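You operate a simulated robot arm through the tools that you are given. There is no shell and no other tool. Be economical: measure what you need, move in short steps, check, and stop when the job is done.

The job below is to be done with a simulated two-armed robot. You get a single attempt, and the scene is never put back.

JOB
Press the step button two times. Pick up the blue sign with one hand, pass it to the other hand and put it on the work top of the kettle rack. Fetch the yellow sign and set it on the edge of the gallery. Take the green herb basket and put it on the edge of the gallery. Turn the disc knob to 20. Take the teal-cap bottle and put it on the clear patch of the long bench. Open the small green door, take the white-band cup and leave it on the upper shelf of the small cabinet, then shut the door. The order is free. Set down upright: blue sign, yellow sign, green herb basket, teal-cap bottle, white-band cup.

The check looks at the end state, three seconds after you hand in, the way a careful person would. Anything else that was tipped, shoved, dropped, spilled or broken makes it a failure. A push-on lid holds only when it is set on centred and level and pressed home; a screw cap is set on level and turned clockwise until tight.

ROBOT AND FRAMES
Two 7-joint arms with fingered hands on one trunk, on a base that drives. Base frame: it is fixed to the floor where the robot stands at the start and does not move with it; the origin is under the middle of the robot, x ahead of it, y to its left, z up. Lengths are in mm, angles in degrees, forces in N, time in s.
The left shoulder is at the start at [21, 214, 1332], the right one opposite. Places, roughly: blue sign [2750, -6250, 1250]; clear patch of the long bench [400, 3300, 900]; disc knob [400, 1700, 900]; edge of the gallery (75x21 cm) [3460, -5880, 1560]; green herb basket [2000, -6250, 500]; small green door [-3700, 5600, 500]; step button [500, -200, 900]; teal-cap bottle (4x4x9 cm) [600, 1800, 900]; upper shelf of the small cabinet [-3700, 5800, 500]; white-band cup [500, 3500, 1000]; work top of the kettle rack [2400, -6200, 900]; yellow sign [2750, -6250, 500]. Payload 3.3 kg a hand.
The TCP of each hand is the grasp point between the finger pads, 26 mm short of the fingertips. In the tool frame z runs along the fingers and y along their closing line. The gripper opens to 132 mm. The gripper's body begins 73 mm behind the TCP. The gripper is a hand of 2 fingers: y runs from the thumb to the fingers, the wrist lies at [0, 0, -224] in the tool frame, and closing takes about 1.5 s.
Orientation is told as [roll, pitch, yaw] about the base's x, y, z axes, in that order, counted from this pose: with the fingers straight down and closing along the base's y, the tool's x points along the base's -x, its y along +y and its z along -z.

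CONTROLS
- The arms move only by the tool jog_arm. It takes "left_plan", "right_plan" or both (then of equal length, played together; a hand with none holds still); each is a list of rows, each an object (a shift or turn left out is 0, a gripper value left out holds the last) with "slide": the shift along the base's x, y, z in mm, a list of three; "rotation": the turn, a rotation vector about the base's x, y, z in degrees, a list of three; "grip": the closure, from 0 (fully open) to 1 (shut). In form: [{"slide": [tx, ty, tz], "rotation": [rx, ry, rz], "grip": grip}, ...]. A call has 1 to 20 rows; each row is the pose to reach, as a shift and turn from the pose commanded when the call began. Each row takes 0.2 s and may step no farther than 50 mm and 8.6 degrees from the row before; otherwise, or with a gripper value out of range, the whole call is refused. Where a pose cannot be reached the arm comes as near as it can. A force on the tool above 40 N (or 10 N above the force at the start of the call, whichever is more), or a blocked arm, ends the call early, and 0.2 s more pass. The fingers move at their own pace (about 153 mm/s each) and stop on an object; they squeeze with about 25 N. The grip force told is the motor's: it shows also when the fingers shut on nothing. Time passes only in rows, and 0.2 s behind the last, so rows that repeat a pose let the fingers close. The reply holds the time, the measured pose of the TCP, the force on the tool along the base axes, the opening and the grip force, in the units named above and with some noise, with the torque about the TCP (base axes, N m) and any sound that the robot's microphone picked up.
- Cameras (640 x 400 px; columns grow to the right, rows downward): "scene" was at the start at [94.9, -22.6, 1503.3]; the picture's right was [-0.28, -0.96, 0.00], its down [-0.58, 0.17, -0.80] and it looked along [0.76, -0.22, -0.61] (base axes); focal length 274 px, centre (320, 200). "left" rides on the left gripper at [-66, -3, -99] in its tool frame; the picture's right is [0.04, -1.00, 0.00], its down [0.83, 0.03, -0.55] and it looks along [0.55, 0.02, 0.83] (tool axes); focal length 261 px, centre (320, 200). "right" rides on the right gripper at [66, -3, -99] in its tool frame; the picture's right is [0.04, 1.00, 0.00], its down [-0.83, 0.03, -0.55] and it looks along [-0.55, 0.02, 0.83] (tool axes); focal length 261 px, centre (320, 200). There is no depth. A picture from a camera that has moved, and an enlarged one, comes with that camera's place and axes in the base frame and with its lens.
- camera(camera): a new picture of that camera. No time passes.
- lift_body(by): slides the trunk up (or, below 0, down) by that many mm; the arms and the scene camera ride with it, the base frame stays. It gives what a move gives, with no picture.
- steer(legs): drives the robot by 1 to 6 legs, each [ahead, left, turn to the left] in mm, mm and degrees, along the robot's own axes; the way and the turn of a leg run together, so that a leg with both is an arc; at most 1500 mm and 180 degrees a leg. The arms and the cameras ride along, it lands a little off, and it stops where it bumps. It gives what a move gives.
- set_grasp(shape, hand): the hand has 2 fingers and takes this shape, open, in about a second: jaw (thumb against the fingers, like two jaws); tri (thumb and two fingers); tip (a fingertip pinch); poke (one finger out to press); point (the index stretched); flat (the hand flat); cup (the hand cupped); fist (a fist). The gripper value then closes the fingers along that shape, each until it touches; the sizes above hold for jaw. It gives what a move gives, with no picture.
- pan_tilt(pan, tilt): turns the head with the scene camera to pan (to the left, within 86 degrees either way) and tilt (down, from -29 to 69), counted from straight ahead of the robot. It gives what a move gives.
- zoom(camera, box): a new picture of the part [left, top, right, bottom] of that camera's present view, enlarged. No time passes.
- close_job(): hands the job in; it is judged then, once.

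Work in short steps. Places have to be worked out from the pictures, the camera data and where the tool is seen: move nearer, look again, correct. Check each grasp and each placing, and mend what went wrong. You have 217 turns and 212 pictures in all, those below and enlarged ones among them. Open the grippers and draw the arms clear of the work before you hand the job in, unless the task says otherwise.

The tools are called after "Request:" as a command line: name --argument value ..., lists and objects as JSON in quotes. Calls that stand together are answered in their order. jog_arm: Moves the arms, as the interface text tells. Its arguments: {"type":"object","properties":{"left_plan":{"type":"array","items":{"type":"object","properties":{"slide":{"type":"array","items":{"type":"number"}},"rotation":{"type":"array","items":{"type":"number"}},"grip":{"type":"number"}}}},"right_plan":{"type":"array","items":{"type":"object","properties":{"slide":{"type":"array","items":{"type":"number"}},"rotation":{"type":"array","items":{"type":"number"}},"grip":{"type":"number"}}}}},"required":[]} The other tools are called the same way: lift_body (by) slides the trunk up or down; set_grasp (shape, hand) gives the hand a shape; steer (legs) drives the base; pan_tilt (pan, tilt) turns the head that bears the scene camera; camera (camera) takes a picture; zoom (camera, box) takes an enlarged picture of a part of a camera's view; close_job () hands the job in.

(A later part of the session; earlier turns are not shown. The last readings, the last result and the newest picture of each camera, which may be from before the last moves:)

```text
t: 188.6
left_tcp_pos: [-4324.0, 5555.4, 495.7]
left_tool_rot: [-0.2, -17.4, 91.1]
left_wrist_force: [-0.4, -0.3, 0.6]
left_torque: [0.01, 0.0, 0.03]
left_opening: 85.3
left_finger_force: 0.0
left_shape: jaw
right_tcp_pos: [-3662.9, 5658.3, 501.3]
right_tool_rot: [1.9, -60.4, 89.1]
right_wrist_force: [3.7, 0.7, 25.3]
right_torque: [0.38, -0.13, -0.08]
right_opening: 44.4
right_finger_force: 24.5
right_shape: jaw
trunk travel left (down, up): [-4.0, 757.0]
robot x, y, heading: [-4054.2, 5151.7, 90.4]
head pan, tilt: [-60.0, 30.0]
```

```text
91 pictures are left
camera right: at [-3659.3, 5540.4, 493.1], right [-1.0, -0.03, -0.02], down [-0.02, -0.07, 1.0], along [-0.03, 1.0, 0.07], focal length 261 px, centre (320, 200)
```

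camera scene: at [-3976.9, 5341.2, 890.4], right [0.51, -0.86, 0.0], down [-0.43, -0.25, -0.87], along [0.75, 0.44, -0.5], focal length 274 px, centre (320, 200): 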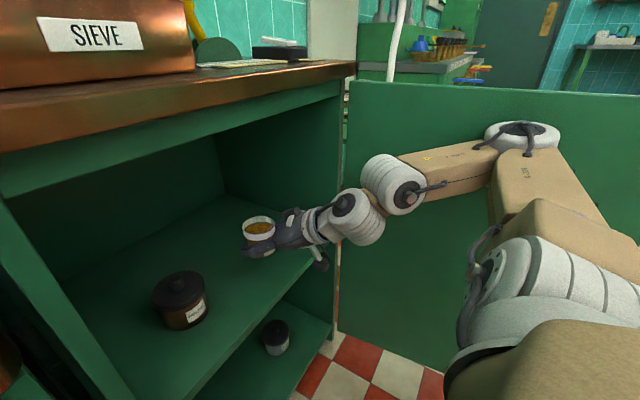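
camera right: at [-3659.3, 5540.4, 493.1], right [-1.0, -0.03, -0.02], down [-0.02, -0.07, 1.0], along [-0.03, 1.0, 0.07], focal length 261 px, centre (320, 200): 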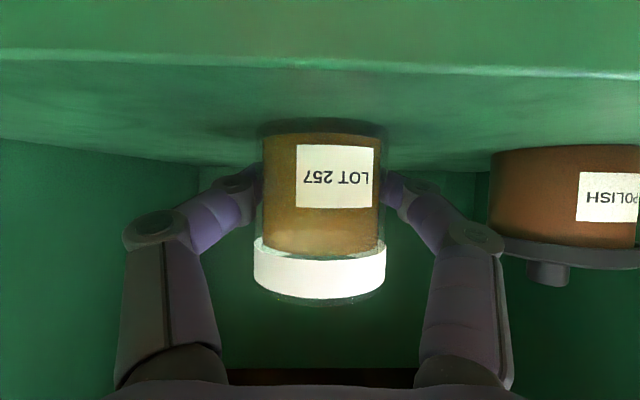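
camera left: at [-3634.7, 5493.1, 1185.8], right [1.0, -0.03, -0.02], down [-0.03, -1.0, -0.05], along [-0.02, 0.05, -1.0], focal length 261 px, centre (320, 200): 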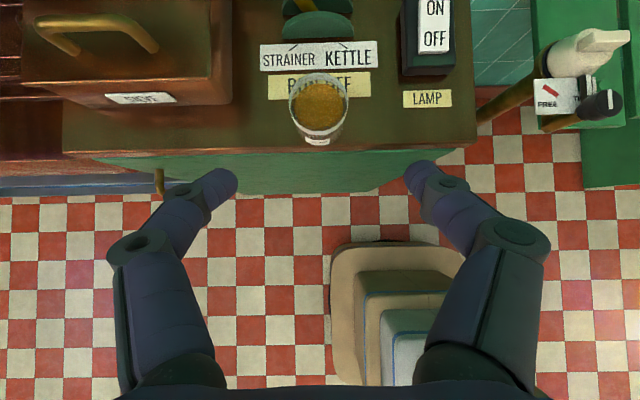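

Contact. I ease up, open and withdraw straight back.

Request:
jog_arm --right_plan '[{"slide": [0, 0, 2]}, {"slide": [0, 0, 3], "grip": 0.55}, {"slide": [0, 0, 3], "grip": 0.4}, {"slide": [0, 0, 3], "grip": 0.35}, {"slide": [0, 0, 6], "grip": 0.35}]'

Request:
camera --camera "right"

```text
t: 189.8
left_tcp_pos: [-4324.4, 5556.6, 494.7]
left_tool_rot: [-0.1, -17.1, 91.2]
left_wrist_force: [-0.2, 0.0, -0.1]
left_torque: [-0.01, -0.01, 0.0]
left_opening: 85.6
left_finger_force: 0.1
left_shape: jaw
right_tcp_pos: [-3661.2, 5655.9, 501.8]
right_tool_rot: [1.8, -59.7, 89.4]
right_wrist_force: [-0.2, -0.6, 0.2]
right_torque: [0.0, -0.01, -0.04]
right_opening: 85.3
right_finger_force: 0.1
right_shape: jaw
trunk travel left (down, up): [-4.0, 757.0]
robot x, y, heading: [-4054.7, 5150.2, 90.6]
head pan, tilt: [-60.0, 30.0]
```

```text
90 pictures are left
camera right: at [-3659.0, 5538.9, 495.5], right [-1.0, -0.03, -0.02], down [-0.02, -0.06, 1.0], along [-0.04, 1.0, 0.06], focal length 261 px, centre (320, 200)
```

right: 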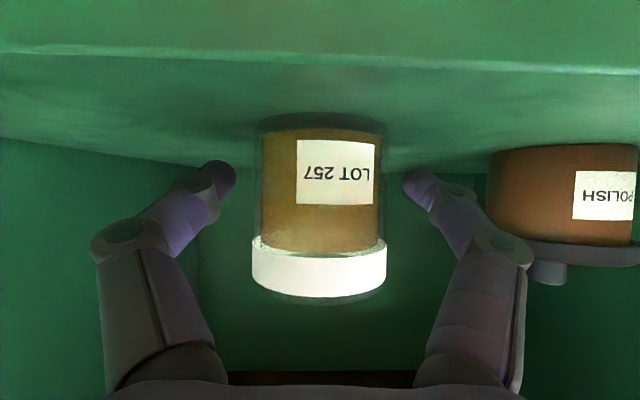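

Cup stands upright on the upper shelf. I back straight out and raise the trunk a little.

Request:
steer --legs '[[-650, 0, -0.4]]'

Request:
lift_body --by 150

Request:
pan_tilt --pan -30 --tilt 30

Request:
camera --camera "scene"

```text
t: 193.4
left_tcp_pos: [-4319.4, 4907.0, 493.9]
left_tool_rot: [0.0, -17.1, 90.1]
left_wrist_force: [0.0, 1.1, -0.5]
left_torque: [0.01, 0.01, 0.03]
left_opening: 85.2
left_finger_force: 0.0
left_shape: jaw
right_tcp_pos: [-3654.4, 4993.5, 502.9]
right_tool_rot: [1.7, -59.8, 88.1]
right_wrist_force: [-0.5, 0.6, 0.8]
right_torque: [0.01, -0.02, 0.02]
right_opening: 85.5
right_finger_force: 0.0
right_shape: jaw
trunk travel left (down, up): [-4.0, 757.0]
robot x, y, heading: [-4055.7, 4494.1, 89.1]
head pan, tilt: [-60.0, 30.0]
```

```text
t: 195.2
left_tcp_pos: [-4318.9, 4906.2, 646.0]
left_tool_rot: [-0.1, -17.2, 89.8]
left_wrist_force: [0.1, -0.1, -0.2]
left_torque: [0.01, 0.0, 0.01]
left_opening: 85.4
left_finger_force: 0.1
left_shape: jaw
right_tcp_pos: [-3655.1, 4993.9, 651.9]
right_tool_rot: [1.7, -59.7, 88.0]
right_wrist_force: [0.0, 0.2, 0.0]
right_torque: [-0.01, -0.02, -0.02]
right_opening: 85.5
right_finger_force: 0.1
right_shape: jaw
trunk travel left (down, up): [-154.0, 607.0]
robot x, y, heading: [-4060.2, 4495.8, 89.2]
head pan, tilt: [-60.0, 30.0]
```

```text
t: 196.1
left_tcp_pos: [-4318.0, 4907.7, 644.6]
left_tool_rot: [0.1, -17.2, 90.0]
left_wrist_force: [0.3, -0.4, -0.1]
left_torque: [-0.01, 0.04, 0.0]
left_opening: 85.4
left_finger_force: 0.0
left_shape: jaw
right_tcp_pos: [-3655.6, 4992.9, 653.0]
right_tool_rot: [1.8, -59.8, 88.0]
right_wrist_force: [0.1, 0.3, 0.0]
right_torque: [-0.03, 0.02, -0.02]
right_opening: 85.4
right_finger_force: 0.0
right_shape: jaw
trunk travel left (down, up): [-154.0, 607.0]
robot x, y, heading: [-4055.7, 4495.8, 89.2]
head pan, tilt: [-30.0, 30.0]
```

```text
89 pictures are left
camera scene: at [-4009.1, 4659.4, 1049.3], right [0.86, -0.51, 0.0], down [-0.26, -0.43, -0.87], along [0.44, 0.74, -0.5], focal length 274 px, centre (320, 200)
```

scene: 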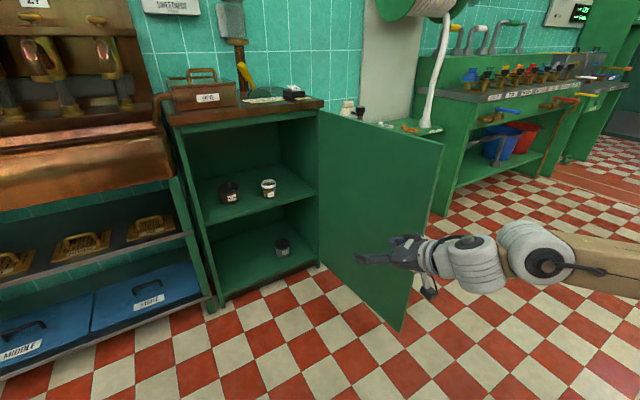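

Cup is on the upper shelf next to the jar. I go around the door's free edge to its outer side.

Request:
steer --legs '[[0, -440, 0.8], [180, 0, 0]]'

Request:
jog_arm --right_plan '[{"grip": 0.7}, {"grip": 1.0}, {"grip": 1.0}]'

Request:
camera --camera "scene"

```text
t: 199.9
left_tcp_pos: [-3875.3, 5078.8, 644.7]
left_tool_rot: [0.0, -17.3, 90.4]
left_wrist_force: [-0.3, -0.6, 0.5]
left_torque: [0.02, 0.0, -0.01]
left_opening: 85.7
left_finger_force: 0.0
left_shape: jaw
right_tcp_pos: [-3211.9, 5172.0, 652.9]
right_tool_rot: [1.8, -59.8, 88.4]
right_wrist_force: [0.3, -0.6, -0.7]
right_torque: [-0.03, -0.02, 0.02]
right_opening: 85.5
right_finger_force: 0.0
right_shape: jaw
trunk travel left (down, up): [-154.0, 607.0]
robot x, y, heading: [-3607.4, 4671.1, 89.4]
head pan, tilt: [-30.0, 30.0]
```

```text
t: 200.7
left_tcp_pos: [-3874.4, 5080.6, 645.0]
left_tool_rot: [0.1, -17.3, 90.5]
left_wrist_force: [-1.0, 0.0, -0.8]
left_torque: [-0.03, 0.01, -0.02]
left_opening: 85.1
left_finger_force: 0.0
left_shape: jaw
right_tcp_pos: [-3211.7, 5171.6, 653.0]
right_tool_rot: [1.7, -59.8, 88.3]
right_wrist_force: [0.2, -0.1, -0.8]
right_torque: [0.03, -0.01, 0.01]
right_opening: 0.1
right_finger_force: 25.0
right_shape: jaw
trunk travel left (down, up): [-154.0, 607.0]
robot x, y, heading: [-3609.8, 4669.2, 89.5]
head pan, tilt: [-30.0, 30.0]
```

```text
88 pictures are left
camera scene: at [-3563.3, 4834.6, 1049.3], right [0.86, -0.51, 0.0], down [-0.25, -0.43, -0.87], along [0.44, 0.75, -0.5], focal length 274 px, centre (320, 200)
```

scene: 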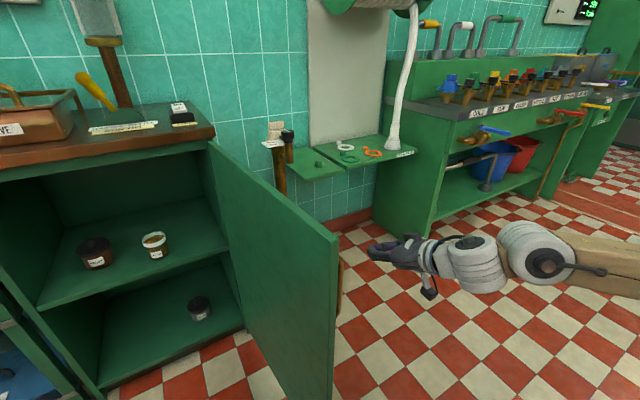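

I lower the hand below the handle, then sweep left against the outer face.

Request:
lift_body --by -120

Request:
steer --legs '[[0, 320, 0]]'

Request:
camera --camera "scene"

```text
t: 202.2
left_tcp_pos: [-3875.4, 5080.3, 524.8]
left_tool_rot: [0.0, -17.3, 90.3]
left_wrist_force: [1.0, -0.2, 0.4]
left_torque: [0.02, -0.05, 0.03]
left_opening: 85.4
left_finger_force: 0.1
left_shape: jaw
right_tcp_pos: [-3210.9, 5170.9, 533.5]
right_tool_rot: [1.7, -59.8, 88.5]
right_wrist_force: [-0.2, -0.1, -0.9]
right_torque: [0.0, 0.01, 0.04]
right_opening: 0.0
right_finger_force: 24.8
right_shape: jaw
trunk travel left (down, up): [-34.0, 727.0]
robot x, y, heading: [-3611.4, 4670.0, 89.5]
head pan, tilt: [-30.0, 30.0]
```

```text
t: 204.4
left_tcp_pos: [-4197.6, 5084.4, 525.6]
left_tool_rot: [0.0, -17.2, 90.1]
left_wrist_force: [-0.5, -0.4, 0.2]
left_torque: [0.01, -0.01, 0.0]
left_opening: 85.4
left_finger_force: 0.1
left_shape: jaw
right_tcp_pos: [-3533.2, 5171.5, 532.7]
right_tool_rot: [1.9, -59.8, 88.0]
right_wrist_force: [-0.5, 0.0, 0.5]
right_torque: [0.01, -0.01, 0.02]
right_opening: 0.2
right_finger_force: 25.1
right_shape: jaw
trunk travel left (down, up): [-34.0, 727.0]
robot x, y, heading: [-3937.6, 4676.6, 89.0]
head pan, tilt: [-30.0, 30.0]
```

```text
87 pictures are left
camera scene: at [-3887.1, 4883.7, 922.8], right [0.86, -0.51, 0.0], down [-0.26, -0.43, -0.87], along [0.44, 0.74, -0.5], focal length 274 px, centre (320, 200)
```

scene: 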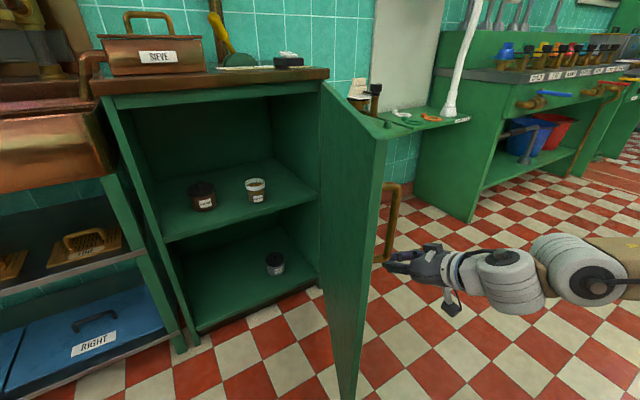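

Door is closing (~78°). I continue the arc with the base.

Request:
steer --legs '[[0, 60, 0], [92, 165, 0]]'

Request:
camera --camera "scene"

```text
t: 206.5
left_tcp_pos: [-4425.5, 5183.6, 525.3]
left_tool_rot: [0.0, -17.2, 90.0]
left_wrist_force: [0.5, 0.3, -0.4]
left_torque: [0.0, 0.02, -0.02]
left_opening: 85.3
left_finger_force: 0.1
left_shape: jaw
right_tcp_pos: [-3762.8, 5269.4, 531.9]
right_tool_rot: [1.8, -59.8, 88.0]
right_wrist_force: [0.1, -0.5, 0.5]
right_torque: [-0.02, 0.01, 0.01]
right_opening: 0.0
right_finger_force: 25.3
right_shape: jaw
trunk travel left (down, up): [-34.0, 727.0]
robot x, y, heading: [-4163.3, 4772.1, 89.1]
head pan, tilt: [-30.0, 30.0]
```

```text
86 pictures are left
camera scene: at [-4116.3, 4981.6, 922.8], right [0.86, -0.51, 0.0], down [-0.26, -0.43, -0.87], along [0.44, 0.74, -0.5], focal length 274 px, centre (320, 200)
```

scene: 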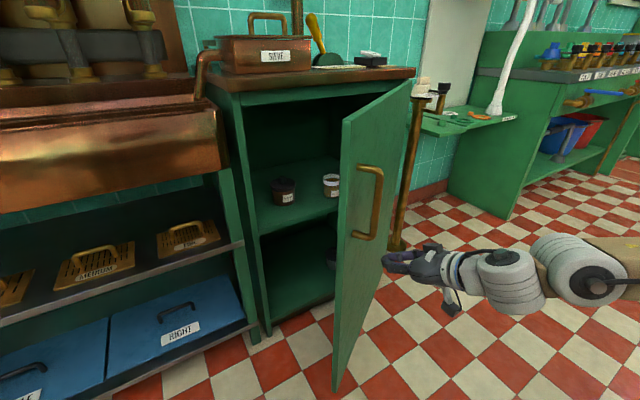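

About 45°. Next leg of the arc.

Request:
steer --legs '[[60, 70, 0], [100, 30, 0]]'

Request:
camera --camera "scene"

```text
t: 208.4
left_tcp_pos: [-4522.9, 5345.0, 524.8]
left_tool_rot: [0.0, -17.3, 89.6]
left_wrist_force: [-0.7, -0.1, 0.9]
left_torque: [-0.03, -0.03, 0.0]
left_opening: 85.3
left_finger_force: 0.0
left_shape: jaw
right_tcp_pos: [-3858.2, 5428.1, 532.0]
right_tool_rot: [1.7, -59.8, 87.7]
right_wrist_force: [0.8, 0.9, 0.5]
right_torque: [0.0, -0.02, 0.01]
right_opening: 0.0
right_finger_force: 25.1
right_shape: jaw
trunk travel left (down, up): [-34.0, 727.0]
robot x, y, heading: [-4266.4, 4931.5, 88.5]
head pan, tilt: [-30.0, 30.0]
```

```text
85 pictures are left
camera scene: at [-4213.8, 5141.3, 922.8], right [0.86, -0.52, 0.0], down [-0.26, -0.43, -0.87], along [0.45, 0.74, -0.5], focal length 274 px, centre (320, 200)
```

scene: 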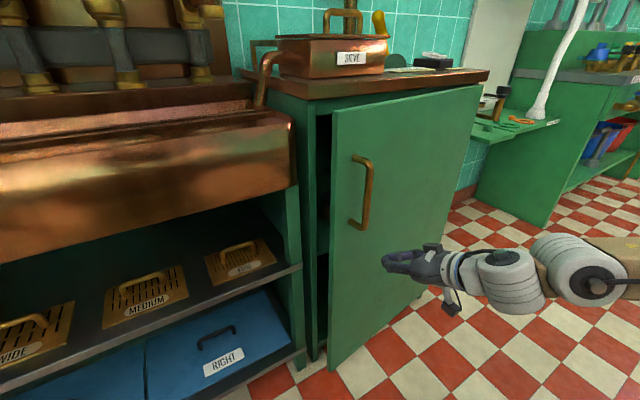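

Nearly closed. I drive ahead 95, then press the door home with the arm.

Request:
steer --legs '[[95, 0, 0]]'

Request:
jog_arm --right_plan '[{"slide": [0, 10, 0]}, {"slide": [0, 20, 0]}, {"slide": [0, 30, 0]}, {"slide": [0, 40, 0]}, {"slide": [0, 48, 0]}]'

Request:
camera --camera "scene"

```text
t: 209.5
left_tcp_pos: [-4519.0, 5443.7, 524.8]
left_tool_rot: [0.0, -17.2, 89.4]
left_wrist_force: [0.6, -0.3, 0.0]
left_torque: [0.0, 0.03, -0.01]
left_opening: 85.7
left_finger_force: 0.0
left_shape: jaw
right_tcp_pos: [-3854.8, 5524.6, 532.5]
right_tool_rot: [1.7, -59.8, 87.4]
right_wrist_force: [0.0, -0.6, 0.7]
right_torque: [0.03, 0.03, 0.0]
right_opening: 0.0
right_finger_force: 25.1
right_shape: jaw
trunk travel left (down, up): [-34.0, 727.0]
robot x, y, heading: [-4259.9, 5028.4, 88.6]
head pan, tilt: [-30.0, 30.0]
```

```text
t: 210.4
left_tcp_pos: [-4518.8, 5442.4, 524.6]
left_tool_rot: [0.0, -17.5, 89.3]
left_wrist_force: [1.1, 0.0, 0.2]
left_torque: [0.02, 0.04, -0.02]
left_opening: 85.5
left_finger_force: 0.1
left_shape: jaw
right_tcp_pos: [-3854.2, 5547.6, 530.2]
right_tool_rot: [1.1, -59.3, 88.4]
right_wrist_force: [1.4, -17.5, 4.3]
right_torque: [-0.08, -0.06, -0.07]
right_opening: 0.2
right_finger_force: 25.0
right_shape: jaw
trunk travel left (down, up): [-34.0, 727.0]
robot x, y, heading: [-4258.4, 5027.9, 88.6]
head pan, tilt: [-30.0, 30.0]
stopped in row 4 (right hand): the force on the tool passed its limit at 56 N (the readings are from after the stop); the commanded pose is now the measured one
```

```text
84 pictures are left
camera scene: at [-4210.7, 5237.1, 923.2], right [0.85, -0.52, 0.0], down [-0.26, -0.43, -0.87], along [0.45, 0.74, -0.5], focal length 274 px, centre (320, 200)
```

scene: 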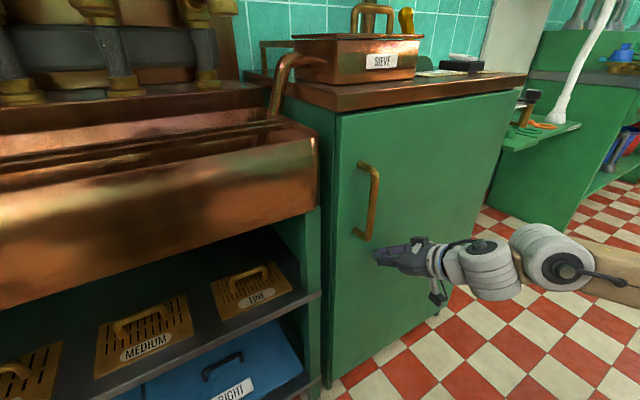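

Door is shut. I back off and verify.

Request:
steer --legs '[[-700, 0, 0]]'

Request:
camera --camera "scene"

```text
t: 214.2
left_tcp_pos: [-4537.0, 4735.1, 524.8]
left_tool_rot: [-0.1, -17.1, 89.8]
left_wrist_force: [0.3, -0.6, -0.3]
left_torque: [0.0, -0.03, 0.01]
left_opening: 85.5
left_finger_force: 0.0
left_shape: jaw
right_tcp_pos: [-3874.0, 4847.6, 529.1]
right_tool_rot: [1.2, -59.3, 88.7]
right_wrist_force: [0.2, 0.4, -0.2]
right_torque: [0.04, 0.0, 0.01]
right_opening: 0.1
right_finger_force: 25.4
right_shape: jaw
trunk travel left (down, up): [-34.0, 727.0]
robot x, y, heading: [-4280.6, 4322.8, 89.0]
head pan, tilt: [-30.0, 30.0]
```

```text
83 pictures are left
camera scene: at [-4227.4, 4533.0, 922.8], right [0.86, -0.51, 0.0], down [-0.26, -0.43, -0.87], along [0.45, 0.74, -0.5], focal length 274 px, centre (320, 200)
```

scene: 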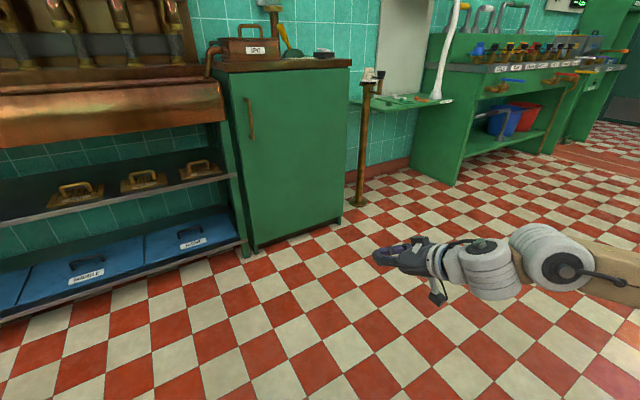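

Door is flush. Now I travel back: sideways right along the known lane, then turn to face -y.

Request:
steer --legs '[[0, -1500, 0], [0, -1500, 0.5], [0, -700, 0.5], [0, 0, -180]]'

Request:
lift_body --by 450

Request:
pan_tilt --pan 0 --tilt 20

Request:
camera --camera "scene"

```text
t: 239.2
left_tcp_pos: [-289.3, 4014.2, 524.7]
left_tool_rot: [0.0, -17.3, -80.4]
left_wrist_force: [-0.9, 0.3, 1.5]
left_torque: [-0.01, 0.03, 0.0]
left_opening: 85.3
left_finger_force: 0.0
left_shape: jaw
right_tcp_pos: [-923.0, 3792.7, 530.2]
right_tool_rot: [1.0, -59.3, -81.5]
right_wrist_force: [-0.6, 0.3, 1.0]
right_torque: [0.02, 0.03, 0.01]
right_opening: 0.0
right_finger_force: 25.5
right_shape: jaw
trunk travel left (down, up): [-34.0, 727.0]
robot x, y, heading: [-615.8, 4371.9, -81.0]
head pan, tilt: [-30.0, 30.0]
```

```text
refused: 450 is not a number from -400 to 400
```

```text
t: 240.1
left_tcp_pos: [-289.0, 4014.5, 525.1]
left_tool_rot: [-0.1, -17.4, -80.5]
left_wrist_force: [-0.8, -0.1, -0.7]
left_torque: [0.02, -0.02, -0.02]
left_opening: 85.3
left_finger_force: 0.0
left_shape: jaw
right_tcp_pos: [-923.7, 3791.2, 528.7]
right_tool_rot: [1.2, -59.3, -81.6]
right_wrist_force: [-0.4, -0.5, 0.5]
right_torque: [0.02, 0.05, -0.03]
right_opening: 0.1
right_finger_force: 25.0
right_shape: jaw
trunk travel left (down, up): [-34.0, 727.0]
robot x, y, heading: [-616.4, 4373.7, -81.0]
head pan, tilt: [0.0, 20.0]
```

```text
82 pictures are left
camera scene: at [-582.1, 4157.2, 938.8], right [-0.99, -0.15, 0.0], down [-0.05, 0.34, -0.94], along [0.14, -0.93, -0.34], focal length 274 px, centre (320, 200)
```

scene: 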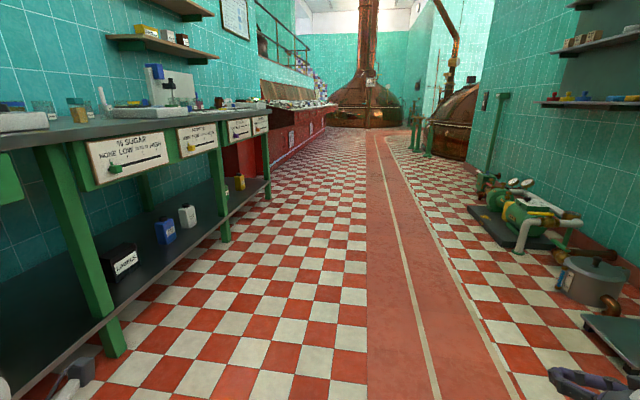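

The corridor is open along x≈-550. I align to -y, raise the trunk, and drive down it.

Request:
lift_body --by 400

Request:
steer --legs '[[0, 0, -8], [1450, 0, 0], [1450, 0, 0], [1450, 0, 0]]'

Request:
camera --camera "scene"

```text
t: 243.9
left_tcp_pos: [-289.7, 4014.3, 925.2]
left_tool_rot: [-0.1, -17.2, -80.5]
left_wrist_force: [-0.5, -0.4, 0.4]
left_torque: [-0.01, 0.01, -0.03]
left_opening: 85.3
left_finger_force: 0.1
left_shape: jaw
right_tcp_pos: [-924.1, 3791.4, 928.9]
right_tool_rot: [1.1, -59.2, -81.6]
right_wrist_force: [-0.1, -0.2, -0.1]
right_torque: [0.01, 0.0, 0.0]
right_opening: 0.1
right_finger_force: 25.0
right_shape: jaw
trunk travel left (down, up): [-434.0, 327.0]
robot x, y, heading: [-618.8, 4377.2, -81.2]
head pan, tilt: [0.0, 20.0]
```

```text
t: 265.4
left_tcp_pos: [-294.2, -396.3, 924.8]
left_tool_rot: [0.1, -17.2, -89.3]
left_wrist_force: [-0.5, 0.0, 0.3]
left_torque: [-0.01, 0.0, 0.0]
left_opening: 85.4
left_finger_force: 0.0
left_shape: jaw
right_tcp_pos: [-955.1, -518.5, 929.0]
right_tool_rot: [1.1, -59.3, -90.4]
right_wrist_force: [0.5, 1.0, 0.1]
right_torque: [-0.02, 0.04, -0.03]
right_opening: 0.0
right_finger_force: 24.8
right_shape: jaw
trunk travel left (down, up): [-434.0, 327.0]
robot x, y, heading: [-560.6, 10.6, -90.2]
head pan, tilt: [0.0, 20.0]
```

```text
81 pictures are left
camera scene: at [-560.9, -102.8, 1350.2], right [-1.0, 0.0, 0.0], down [0.0, 0.34, -0.94], along [0.0, -0.94, -0.34], focal length 274 px, centre (320, 200)
```

scene: 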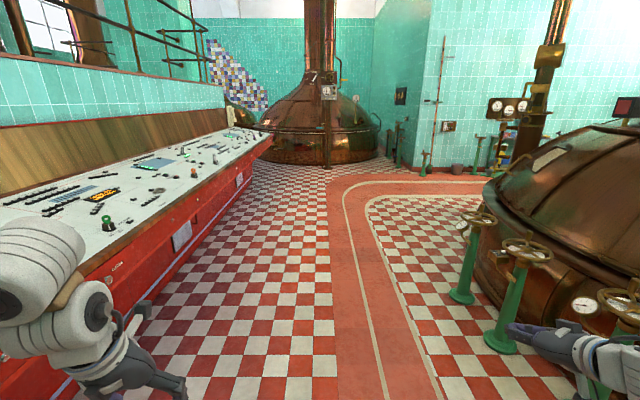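

Valve wheels stand on the right, so I shift left 150 and continue ahead.

Request:
steer --legs '[[0, 160, 0], [1450, 0, 0], [1450, 0, 0]]'

Request:
pan_tilt --pan 25 --tilt 15

Request:
camera --camera "scene"

```text
t: 280.7
left_tcp_pos: [-39.4, -3330.7, 924.4]
left_tool_rot: [0.0, -17.2, -87.4]
left_wrist_force: [0.8, -0.9, -1.3]
left_torque: [0.0, 0.02, -0.03]
left_opening: 85.3
left_finger_force: 0.1
left_shape: jaw
right_tcp_pos: [-696.2, -3473.7, 929.6]
right_tool_rot: [1.1, -59.3, -88.6]
right_wrist_force: [0.2, -0.7, -0.1]
right_torque: [-0.02, 0.01, 0.01]
right_opening: 0.0
right_finger_force: 25.2
right_shape: jaw
trunk travel left (down, up): [-434.0, 327.0]
robot x, y, heading: [-317.7, -2931.7, -88.2]
head pan, tilt: [0.0, 20.0]
```

```text
t: 281.6
left_tcp_pos: [-38.8, -3328.9, 925.2]
left_tool_rot: [0.0, -17.4, -87.6]
left_wrist_force: [0.1, -1.2, 0.8]
left_torque: [0.02, 0.01, 0.01]
left_opening: 85.3
left_finger_force: 0.1
left_shape: jaw
right_tcp_pos: [-696.0, -3473.2, 928.8]
right_tool_rot: [1.1, -59.3, -88.6]
right_wrist_force: [-0.1, 0.4, -0.1]
right_torque: [-0.02, -0.01, 0.02]
right_opening: 0.2
right_finger_force: 25.4
right_shape: jaw
trunk travel left (down, up): [-434.0, 327.0]
robot x, y, heading: [-318.2, -2930.0, -88.0]
head pan, tilt: [25.0, 15.0]
```

```text
80 pictures are left
camera scene: at [-276.6, -3035.5, 1358.3], right [-0.89, -0.45, 0.0], down [-0.12, 0.23, -0.97], along [0.43, -0.86, -0.26], focal length 274 px, centre (320, 200)
```

scene: 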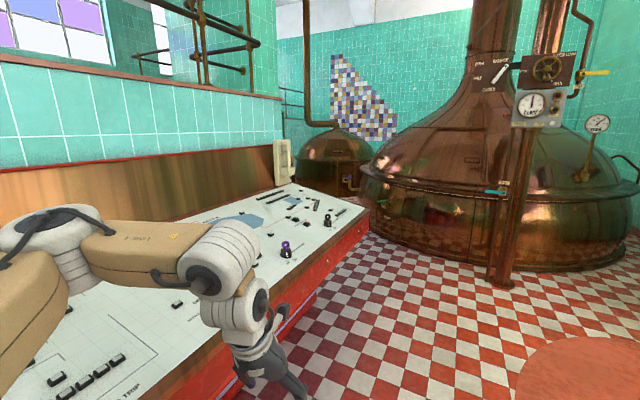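

The console ends at y≈-4810; the goal zone lies to the left behind it. I go ahead to y≈-4950 and then look left.

Request:
steer --legs '[[0, -60, -2], [1450, 0, 0], [550, 0, 0]]'

Request:
pan_tilt --pan 70 --tilt 15

Request:
camera --camera "scene"

```text
t: 292.4
left_tcp_pos: [-97.6, -5399.9, 924.4]
left_tool_rot: [0.0, -17.2, -88.8]
left_wrist_force: [-0.8, -1.1, 0.0]
left_torque: [0.03, -0.02, 0.04]
left_opening: 85.5
left_finger_force: 0.0
left_shape: jaw
right_tcp_pos: [-757.7, -5528.7, 929.0]
right_tool_rot: [1.1, -59.2, -89.9]
right_wrist_force: [-0.5, -0.6, -0.3]
right_torque: [0.02, 0.0, 0.0]
right_opening: 0.0
right_finger_force: 25.3
right_shape: jaw
trunk travel left (down, up): [-434.0, 327.0]
robot x, y, heading: [-364.5, -4993.1, -89.3]
head pan, tilt: [25.0, 15.0]
```

```text
t: 293.5
left_tcp_pos: [-98.0, -5400.2, 925.1]
left_tool_rot: [-0.1, -17.3, -88.8]
left_wrist_force: [0.0, 0.5, -0.1]
left_torque: [0.0, 0.0, 0.0]
left_opening: 85.4
left_finger_force: 0.0
left_shape: jaw
right_tcp_pos: [-758.8, -5528.4, 928.4]
right_tool_rot: [1.1, -59.3, -90.0]
right_wrist_force: [0.7, 0.3, 0.5]
right_torque: [0.0, 0.02, 0.03]
right_opening: 0.0
right_finger_force: 24.8
right_shape: jaw
trunk travel left (down, up): [-434.0, 327.0]
robot x, y, heading: [-370.2, -4994.9, -89.7]
head pan, tilt: [70.0, 15.0]
```

```text
79 pictures are left
camera scene: at [-280.4, -5047.0, 1358.4], right [-0.34, -0.94, 0.0], down [-0.24, 0.09, -0.97], along [0.91, -0.32, -0.26], focal length 274 px, centre (320, 200)
```

scene: 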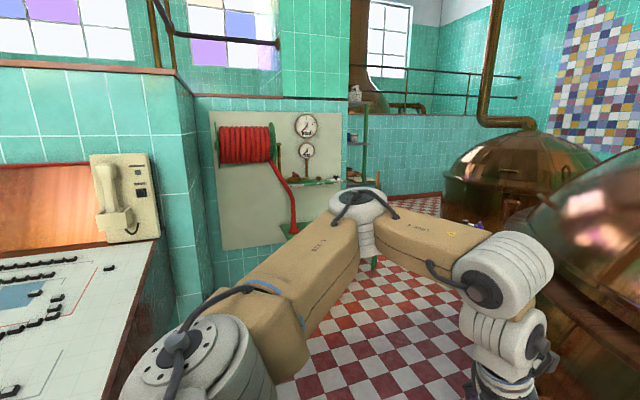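

I turn left to face +x and look ahead at the kettle rack area.

Request:
steer --legs '[[100, 0, 0], [0, 0, 90]]'

Request:
pan_tilt --pan -10 --tilt 15

Request:
camera --camera "scene"

```text
t: 295.1
left_tcp_pos: [-90.2, -5495.9, 926.9]
left_tool_rot: [-0.2, -17.5, -87.9]
left_wrist_force: [-0.8, -0.2, -0.7]
left_torque: [0.01, -0.01, 0.01]
left_opening: 85.3
left_finger_force: 0.1
left_shape: jaw
right_tcp_pos: [-748.9, -5634.7, 927.2]
right_tool_rot: [0.1, -58.8, -88.0]
right_wrist_force: [0.1, 12.7, 2.8]
right_torque: [0.04, 0.05, -0.08]
right_opening: 0.0
right_finger_force: 25.0
right_shape: jaw
trunk travel left (down, up): [-434.0, 327.0]
robot x, y, heading: [-370.2, -5095.0, -88.4]
head pan, tilt: [70.0, 15.0]
stopped in leg 2: the force on the tool passed its limit at 56 N (the readings are from after the stop); the commanded pose is now the measured one
```

```text
t: 296.6
left_tcp_pos: [-89.2, -5495.5, 925.4]
left_tool_rot: [0.0, -17.5, -87.8]
left_wrist_force: [-0.3, 0.1, 0.8]
left_torque: [0.0, 0.06, -0.03]
left_opening: 85.3
left_finger_force: 0.1
left_shape: jaw
right_tcp_pos: [-748.4, -5633.5, 927.8]
right_tool_rot: [0.2, -58.9, -88.2]
right_wrist_force: [-0.8, 16.3, 1.0]
right_torque: [0.13, 0.0, -0.01]
right_opening: 0.0
right_finger_force: 24.8
right_shape: jaw
trunk travel left (down, up): [-434.0, 327.0]
robot x, y, heading: [-364.6, -5096.2, -88.6]
head pan, tilt: [-10.0, 15.0]
```

```text
78 pictures are left
camera scene: at [-381.0, -5207.7, 1358.6], right [-0.99, 0.15, 0.0], down [0.04, 0.25, -0.97], along [-0.14, -0.96, -0.26], focal length 274 px, centre (320, 200)
```

scene: 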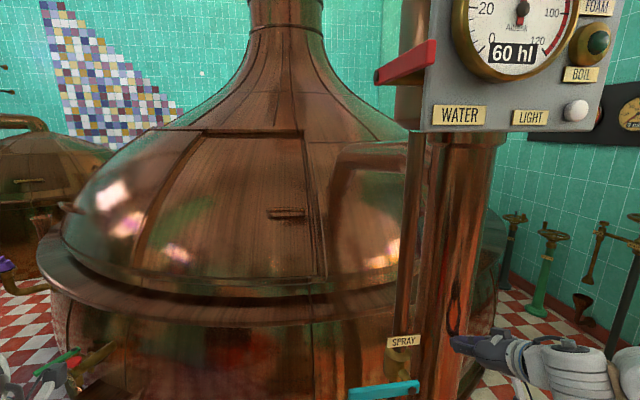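

The right hand touched the fixed copper post. I back off 350 and then turn.

Request:
steer --legs '[[-330, -60, 0], [0, 0, 45]]'

Request:
camera --camera "scene"

```text
t: 300.9
left_tcp_pos: [45.3, -4853.8, 924.8]
left_tool_rot: [0.0, -17.3, -42.0]
left_wrist_force: [-0.1, -0.4, -0.2]
left_torque: [-0.05, -0.03, 0.02]
left_opening: 85.2
left_finger_force: 0.0
left_shape: jaw
right_tcp_pos: [-314.7, -5424.1, 926.9]
right_tool_rot: [0.1, -59.0, -42.3]
right_wrist_force: [-0.6, 0.6, 0.3]
right_torque: [-0.01, 0.0, 0.02]
right_opening: 0.0
right_finger_force: 24.5
right_shape: jaw
trunk travel left (down, up): [-434.0, 327.0]
robot x, y, heading: [-433.0, -4773.8, -42.6]
head pan, tilt: [-10.0, 15.0]
```

```text
77 pictures are left
camera scene: at [-361.4, -4861.8, 1358.4], right [-0.8, -0.61, 0.0], down [-0.16, 0.21, -0.97], along [0.58, -0.77, -0.26], focal length 274 px, centre (320, 200)
```

scene: 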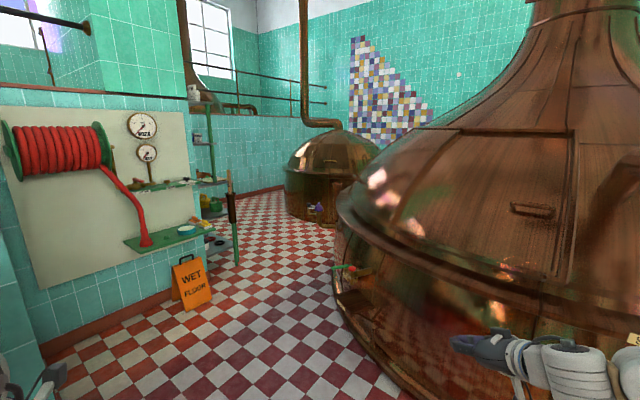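

The route passes between the wall with hose (x≈1850), a WET FLOOR sign at ≈[1575,-5724] and the big kettle. I take a line keeping clear of all to about [1100,-5870].

Request:
steer --legs '[[0, -150, 0], [0, 0, 11.5], [1450, 0, 0], [450, 0, 0]]'

Request:
camera --camera "scene"

```text
t: 312.1
left_tcp_pos: [1594.3, -5797.4, 923.1]
left_tool_rot: [0.0, -17.2, -28.6]
left_wrist_force: [0.4, 0.0, 0.1]
left_torque: [0.01, -0.06, 0.01]
left_opening: 85.6
left_finger_force: 0.0
left_shape: jaw
right_tcp_pos: [1377.3, -6434.9, 927.2]
right_tool_rot: [0.1, -58.8, -28.9]
right_wrist_force: [0.4, 0.0, 1.2]
right_torque: [0.02, 0.01, 0.03]
right_opening: 0.0
right_finger_force: 25.2
right_shape: jaw
trunk travel left (down, up): [-434.0, 327.0]
robot x, y, heading: [1105.1, -5832.0, -29.0]
head pan, tilt: [-10.0, 15.0]
```

```text
76 pictures are left
camera scene: at [1199.9, -5900.4, 1358.3], right [-0.63, -0.77, 0.0], down [-0.2, 0.16, -0.97], along [0.75, -0.61, -0.26], focal length 274 px, centre (320, 200)
```

scene: 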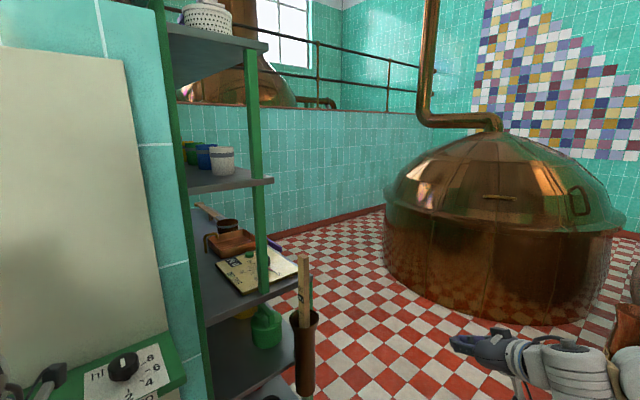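

Left hand is near the wall. I slide diagonally past the rack corner into the open area between rack and the small kettle.

Request:
steer --legs '[[1159, -865, 0]]'

Request:
steer --legs '[[0, 0, 60], [0, 0, 59]]'

Request:
pan_tilt --pan -30 --tilt 15

Request:
camera --camera "scene"

```text
t: 313.4
left_tcp_pos: [1600.8, -5827.3, 921.4]
left_tool_rot: [-0.1, -16.0, -28.4]
left_wrist_force: [-6.9, -2.4, 0.2]
left_torque: [0.03, -0.08, 0.31]
left_opening: 81.0
left_finger_force: 0.1
left_shape: jaw
right_tcp_pos: [1389.8, -6467.5, 927.1]
right_tool_rot: [0.4, -59.0, -28.8]
right_wrist_force: [0.8, 0.3, 0.3]
right_torque: [0.01, 0.02, 0.04]
right_opening: 0.0
right_finger_force: 25.4
right_shape: jaw
trunk travel left (down, up): [-434.0, 327.0]
robot x, y, heading: [1122.5, -5864.2, -29.2]
head pan, tilt: [-10.0, 15.0]
stopped in leg 1: the force on the tool passed its limit at 47 N (the readings are from after the stop); the commanded pose is now the measured one
```

```text
t: 316.2
left_tcp_pos: [1365.5, -5448.8, 920.9]
left_tool_rot: [-0.1, -16.1, 26.8]
left_wrist_force: [1.6, 1.2, -0.2]
left_torque: [0.0, 0.02, 0.01]
left_opening: 85.6
left_finger_force: 0.2
left_shape: jaw
right_tcp_pos: [1769.4, -5993.0, 924.4]
right_tool_rot: [-1.3, -58.5, 27.2]
right_wrist_force: [-6.6, -4.7, 2.5]
right_torque: [0.15, 0.07, 0.23]
right_opening: 0.1
right_finger_force: 24.6
right_shape: jaw
trunk travel left (down, up): [-434.0, 327.0]
robot x, y, heading: [1120.6, -5866.7, 25.9]
head pan, tilt: [-10.0, 15.0]
stopped in leg 1: the force on the tool passed its limit at 69 N (the readings are from after the stop); the commanded pose is now the measured one
```

```text
t: 317.0
left_tcp_pos: [1363.8, -5449.2, 921.6]
left_tool_rot: [0.0, -16.1, 26.8]
left_wrist_force: [-0.2, 0.5, 0.5]
left_torque: [0.03, -0.02, 0.02]
left_opening: 85.3
left_finger_force: 0.1
left_shape: jaw
right_tcp_pos: [1768.8, -5993.7, 925.1]
right_tool_rot: [-1.3, -58.4, 27.2]
right_wrist_force: [-7.2, -6.0, 3.3]
right_torque: [0.11, 0.04, 0.29]
right_opening: 0.0
right_finger_force: 25.3
right_shape: jaw
trunk travel left (down, up): [-434.0, 327.0]
robot x, y, heading: [1119.9, -5870.6, 26.2]
head pan, tilt: [-30.0, 15.0]
```

```text
75 pictures are left
camera scene: at [1233.7, -5860.8, 1358.5], right [-0.07, -1.0, 0.0], down [-0.26, 0.02, -0.97], along [0.96, -0.07, -0.26], focal length 274 px, centre (320, 200)
```

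scene: 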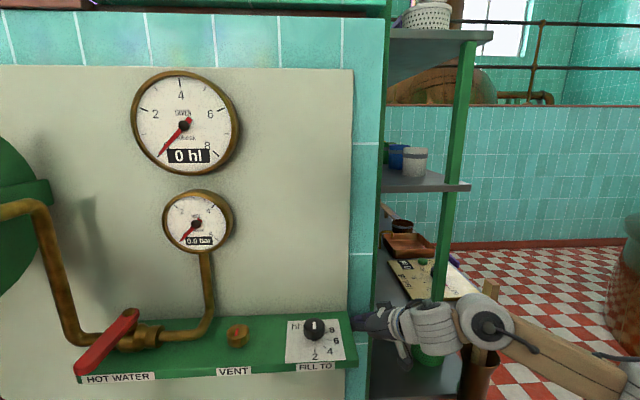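

I bumped the fixed panel lightly. I back off and check that nothing moved.

Request:
steer --legs '[[-200, 0, 0]]'

Request:
zoom --camera "scene" --box '[180, 180, 500, 400]'

Request:
pan_tilt --pan 0 --tilt 45

Request:
camera --camera "scene"

```text
t: 318.6
left_tcp_pos: [1184.4, -5538.0, 922.7]
left_tool_rot: [0.1, -16.1, 26.8]
left_wrist_force: [0.1, 0.1, 0.2]
left_torque: [0.0, 0.01, -0.01]
left_opening: 85.3
left_finger_force: 0.0
left_shape: jaw
right_tcp_pos: [1589.4, -6081.5, 925.6]
right_tool_rot: [-1.3, -58.4, 27.2]
right_wrist_force: [0.0, -0.2, 0.1]
right_torque: [0.0, 0.01, -0.02]
right_opening: 0.0
right_finger_force: 24.4
right_shape: jaw
trunk travel left (down, up): [-434.0, 327.0]
robot x, y, heading: [941.7, -5950.3, 25.9]
head pan, tilt: [-30.0, 15.0]
```

```text
1.82 times, centred on (340, 290) of scene
camera zoom: at [1053.7, -5948.3, 1358.5], right [-0.07, -1.0, 0.0], down [-0.26, 0.02, -0.97], along [0.96, -0.07, -0.26], focal length 498 px, centre (284, 36)
```

zoom: 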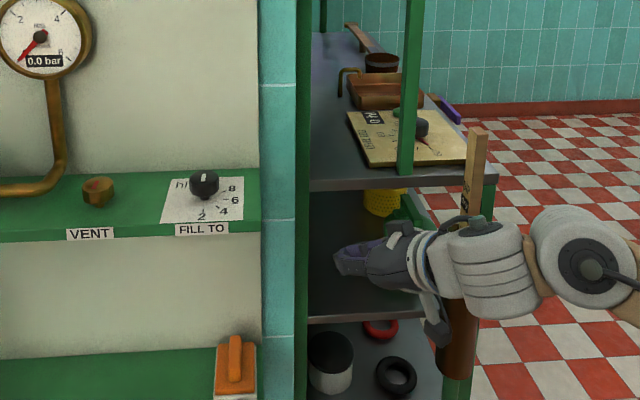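

```text
t: 319.6
left_tcp_pos: [1185.6, -5537.0, 920.8]
left_tool_rot: [0.0, -16.1, 26.8]
left_wrist_force: [0.8, -0.1, 0.6]
left_torque: [-0.01, -0.02, -0.02]
left_opening: 85.4
left_finger_force: 0.0
left_shape: jaw
right_tcp_pos: [1590.5, -6080.6, 925.2]
right_tool_rot: [-1.3, -58.2, 27.2]
right_wrist_force: [-0.3, -0.1, 0.5]
right_torque: [-0.02, 0.0, 0.0]
right_opening: 0.0
right_finger_force: 24.7
right_shape: jaw
trunk travel left (down, up): [-434.0, 327.0]
robot x, y, heading: [939.8, -5952.7, 25.8]
head pan, tilt: [0.0, 45.0]
```

```text
73 pictures are left
camera scene: at [1034.9, -5905.6, 1311.6], right [0.44, -0.9, 0.0], down [-0.64, -0.31, -0.71], along [0.64, 0.31, -0.71], focal length 274 px, centre (320, 200)
```

scene: 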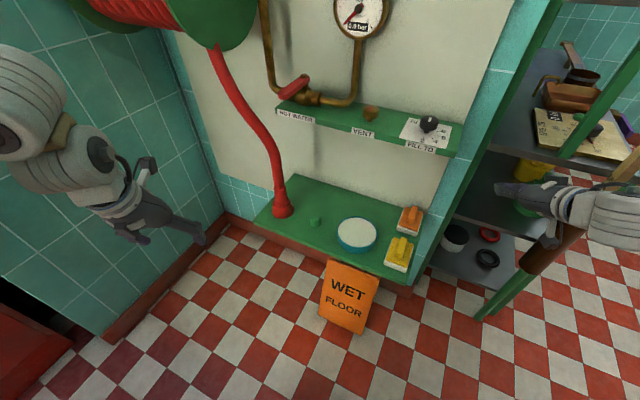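

WET sign still stands and the panel knobs look undisturbed. I sidestep right in two legs to get around the rack corner, well clear of it.

Request:
steer --legs '[[-55, -597, 0]]'

Request:
pan_tilt --pan -30 --tilt 35

Request:
camera --camera "scene"

```text
t: 323.0
left_tcp_pos: [1402.7, -6108.4, 920.1]
left_tool_rot: [0.0, -16.0, 27.0]
left_wrist_force: [0.3, 0.3, -0.6]
left_torque: [0.0, 0.02, 0.02]
left_opening: 85.3
left_finger_force: 0.1
left_shape: jaw
right_tcp_pos: [1808.5, -6652.7, 923.5]
right_tool_rot: [-1.2, -58.3, 27.4]
right_wrist_force: [0.1, -0.3, -0.1]
right_torque: [0.01, -0.04, 0.02]
right_opening: 0.0
right_finger_force: 24.6
right_shape: jaw
trunk travel left (down, up): [-434.0, 327.0]
robot x, y, heading: [1162.2, -6525.5, 26.1]
head pan, tilt: [0.0, 45.0]
```

```text
t: 324.0
left_tcp_pos: [1401.4, -6109.8, 920.5]
left_tool_rot: [-0.1, -16.0, 27.0]
left_wrist_force: [-0.8, -1.4, -0.2]
left_torque: [-0.02, -0.02, 0.0]
left_opening: 85.6
left_finger_force: 0.0
left_shape: jaw
right_tcp_pos: [1808.8, -6652.5, 923.5]
right_tool_rot: [-1.3, -58.2, 27.4]
right_wrist_force: [-0.2, -0.6, 0.8]
right_torque: [-0.02, -0.01, 0.02]
right_opening: 0.0
right_finger_force: 24.9
right_shape: jaw
trunk travel left (down, up): [-434.0, 327.0]
robot x, y, heading: [1158.9, -6525.7, 26.2]
head pan, tilt: [-30.0, 35.0]
```

```text
72 pictures are left
camera scene: at [1267.7, -6520.0, 1326.3], right [-0.07, -1.0, 0.0], down [-0.57, 0.04, -0.82], along [0.82, -0.06, -0.57], focal length 274 px, centre (320, 200)
```

scene: 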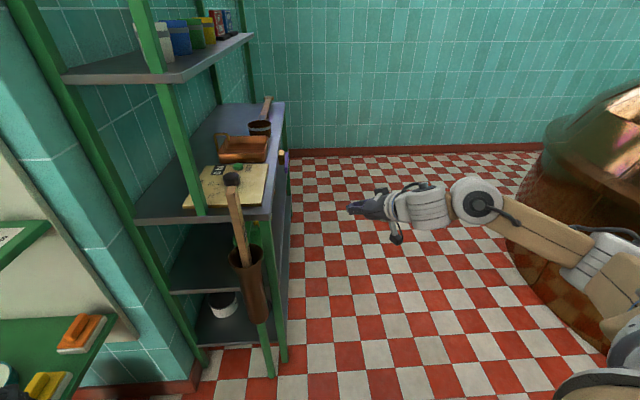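

Clear. Second leg, then turn left to face the rack.

Request:
steer --legs '[[219, -760, 0]]'

Request:
steer --legs '[[0, 0, 64]]'

Request:
pan_tilt --pan -20 --tilt 20

Request:
camera --camera "scene"

```text
t: 326.2
left_tcp_pos: [1569.0, -6351.2, 950.9]
left_tool_rot: [-2.4, -22.0, 33.2]
left_wrist_force: [1.5, -0.2, -0.5]
left_torque: [-0.03, 0.17, -0.02]
left_opening: 85.5
left_finger_force: 0.1
left_shape: jaw
right_tcp_pos: [1990.4, -6895.8, 950.6]
right_tool_rot: [-0.4, -61.1, 27.2]
right_wrist_force: [0.5, 0.2, -1.2]
right_torque: [0.03, 0.04, 0.01]
right_opening: 0.0
right_finger_force: 25.0
right_shape: jaw
trunk travel left (down, up): [-434.0, 327.0]
robot x, y, heading: [1371.0, -6760.5, 28.5]
head pan, tilt: [-30.0, 35.0]
stopped in leg 1: the robot was blocked; the commanded pose is now the measured one
```

```text
t: 327.2
left_tcp_pos: [1549.5, -6332.6, 949.9]
left_tool_rot: [-2.4, -21.5, 36.4]
left_wrist_force: [-0.9, -0.4, 0.6]
left_torque: [0.04, -0.04, 0.0]
left_opening: 85.7
left_finger_force: 0.0
left_shape: jaw
right_tcp_pos: [2001.0, -6854.0, 948.8]
right_tool_rot: [-0.4, -60.9, 30.3]
right_wrist_force: [0.7, 0.5, 0.2]
right_torque: [0.04, 0.04, 0.02]
right_opening: 0.0
right_finger_force: 24.6
right_shape: jaw
trunk travel left (down, up): [-434.0, 327.0]
robot x, y, heading: [1379.3, -6756.8, 32.0]
head pan, tilt: [-30.0, 35.0]
stopped in leg 1: the robot was blocked; the commanded pose is now the measured one
```

```text
t: 327.9
left_tcp_pos: [1550.4, -6333.5, 949.2]
left_tool_rot: [-2.5, -21.4, 36.5]
left_wrist_force: [-0.6, 0.2, 0.2]
left_torque: [-0.03, -0.01, 0.01]
left_opening: 85.8
left_finger_force: 0.1
left_shape: jaw
right_tcp_pos: [2002.9, -6855.6, 947.4]
right_tool_rot: [-0.2, -60.9, 30.2]
right_wrist_force: [0.6, 0.3, -1.4]
right_torque: [0.01, -0.04, 0.08]
right_opening: 0.3
right_finger_force: 25.4
right_shape: jaw
trunk travel left (down, up): [-434.0, 327.0]
robot x, y, heading: [1373.7, -6759.5, 31.9]
head pan, tilt: [-20.0, 20.0]
```

```text
71 pictures are left
camera scene: at [1497.7, -6723.5, 1348.9], right [0.21, -0.98, 0.0], down [-0.34, -0.07, -0.94], along [0.92, 0.19, -0.35], focal length 274 px, centre (320, 200)
```

scene: 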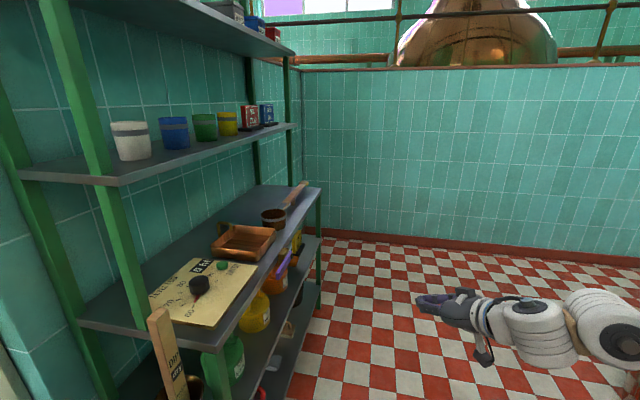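

Something blocked the move. I look right and down to find it.

Request:
pan_tilt --pan -80 --tilt 30

Request:
camera --camera "scene"

Request:
pan_tilt --pan 80 --tilt 30

Request:
camera --camera "scene"

```text
t: 329.2
left_tcp_pos: [1550.3, -6333.7, 949.7]
left_tool_rot: [-2.3, -21.4, 36.4]
left_wrist_force: [-0.4, 1.1, -0.1]
left_torque: [-0.01, -0.03, 0.01]
left_opening: 85.7
left_finger_force: 0.0
left_shape: jaw
right_tcp_pos: [2001.8, -6854.9, 948.0]
right_tool_rot: [-0.3, -60.7, 30.1]
right_wrist_force: [0.2, -0.2, -0.5]
right_torque: [-0.02, 0.04, 0.0]
right_opening: 0.1
right_finger_force: 24.7
right_shape: jaw
trunk travel left (down, up): [-434.0, 327.0]
robot x, y, heading: [1376.9, -6757.8, 32.2]
head pan, tilt: [-80.0, 30.0]
```

```text
70 pictures are left
camera scene: at [1467.7, -6810.7, 1333.5], right [-0.74, -0.67, 0.01], down [-0.34, 0.37, -0.86], along [0.57, -0.64, -0.5], focal length 274 px, centre (320, 200)
```

scene: 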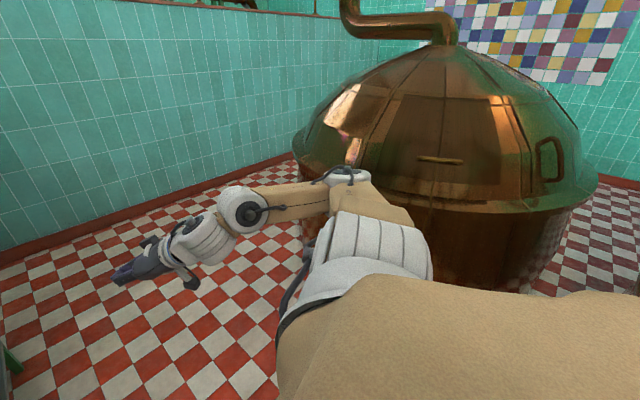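

```text
t: 331.7
left_tcp_pos: [1550.2, -6334.1, 949.1]
left_tool_rot: [-2.5, -21.4, 36.3]
left_wrist_force: [0.5, 0.8, -0.2]
left_torque: [0.02, 0.0, 0.04]
left_opening: 85.7
left_finger_force: 0.1
left_shape: jaw
right_tcp_pos: [2002.8, -6855.5, 947.5]
right_tool_rot: [-0.1, -60.8, 30.1]
right_wrist_force: [0.1, -0.4, 0.0]
right_torque: [-0.01, 0.0, 0.04]
right_opening: 0.1
right_finger_force: 25.0
right_shape: jaw
trunk travel left (down, up): [-434.0, 327.0]
robot x, y, heading: [1374.0, -6757.2, 32.0]
head pan, tilt: [80.0, 30.0]
```

```text
69 pictures are left
camera scene: at [1373.3, -6660.3, 1334.2], right [0.93, 0.37, -0.01], down [0.18, -0.46, -0.87], along [-0.33, 0.8, -0.5], focal length 274 px, centre (320, 200)
```

scene: 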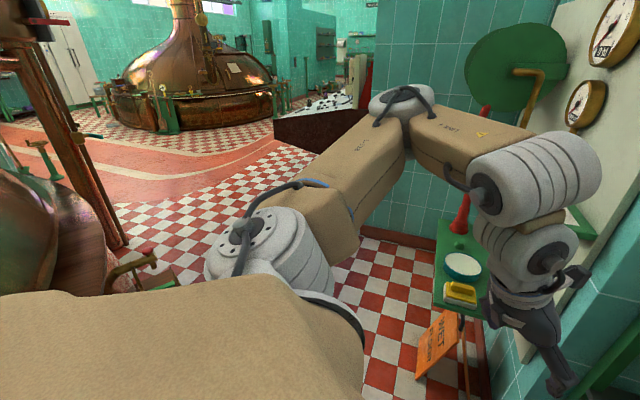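

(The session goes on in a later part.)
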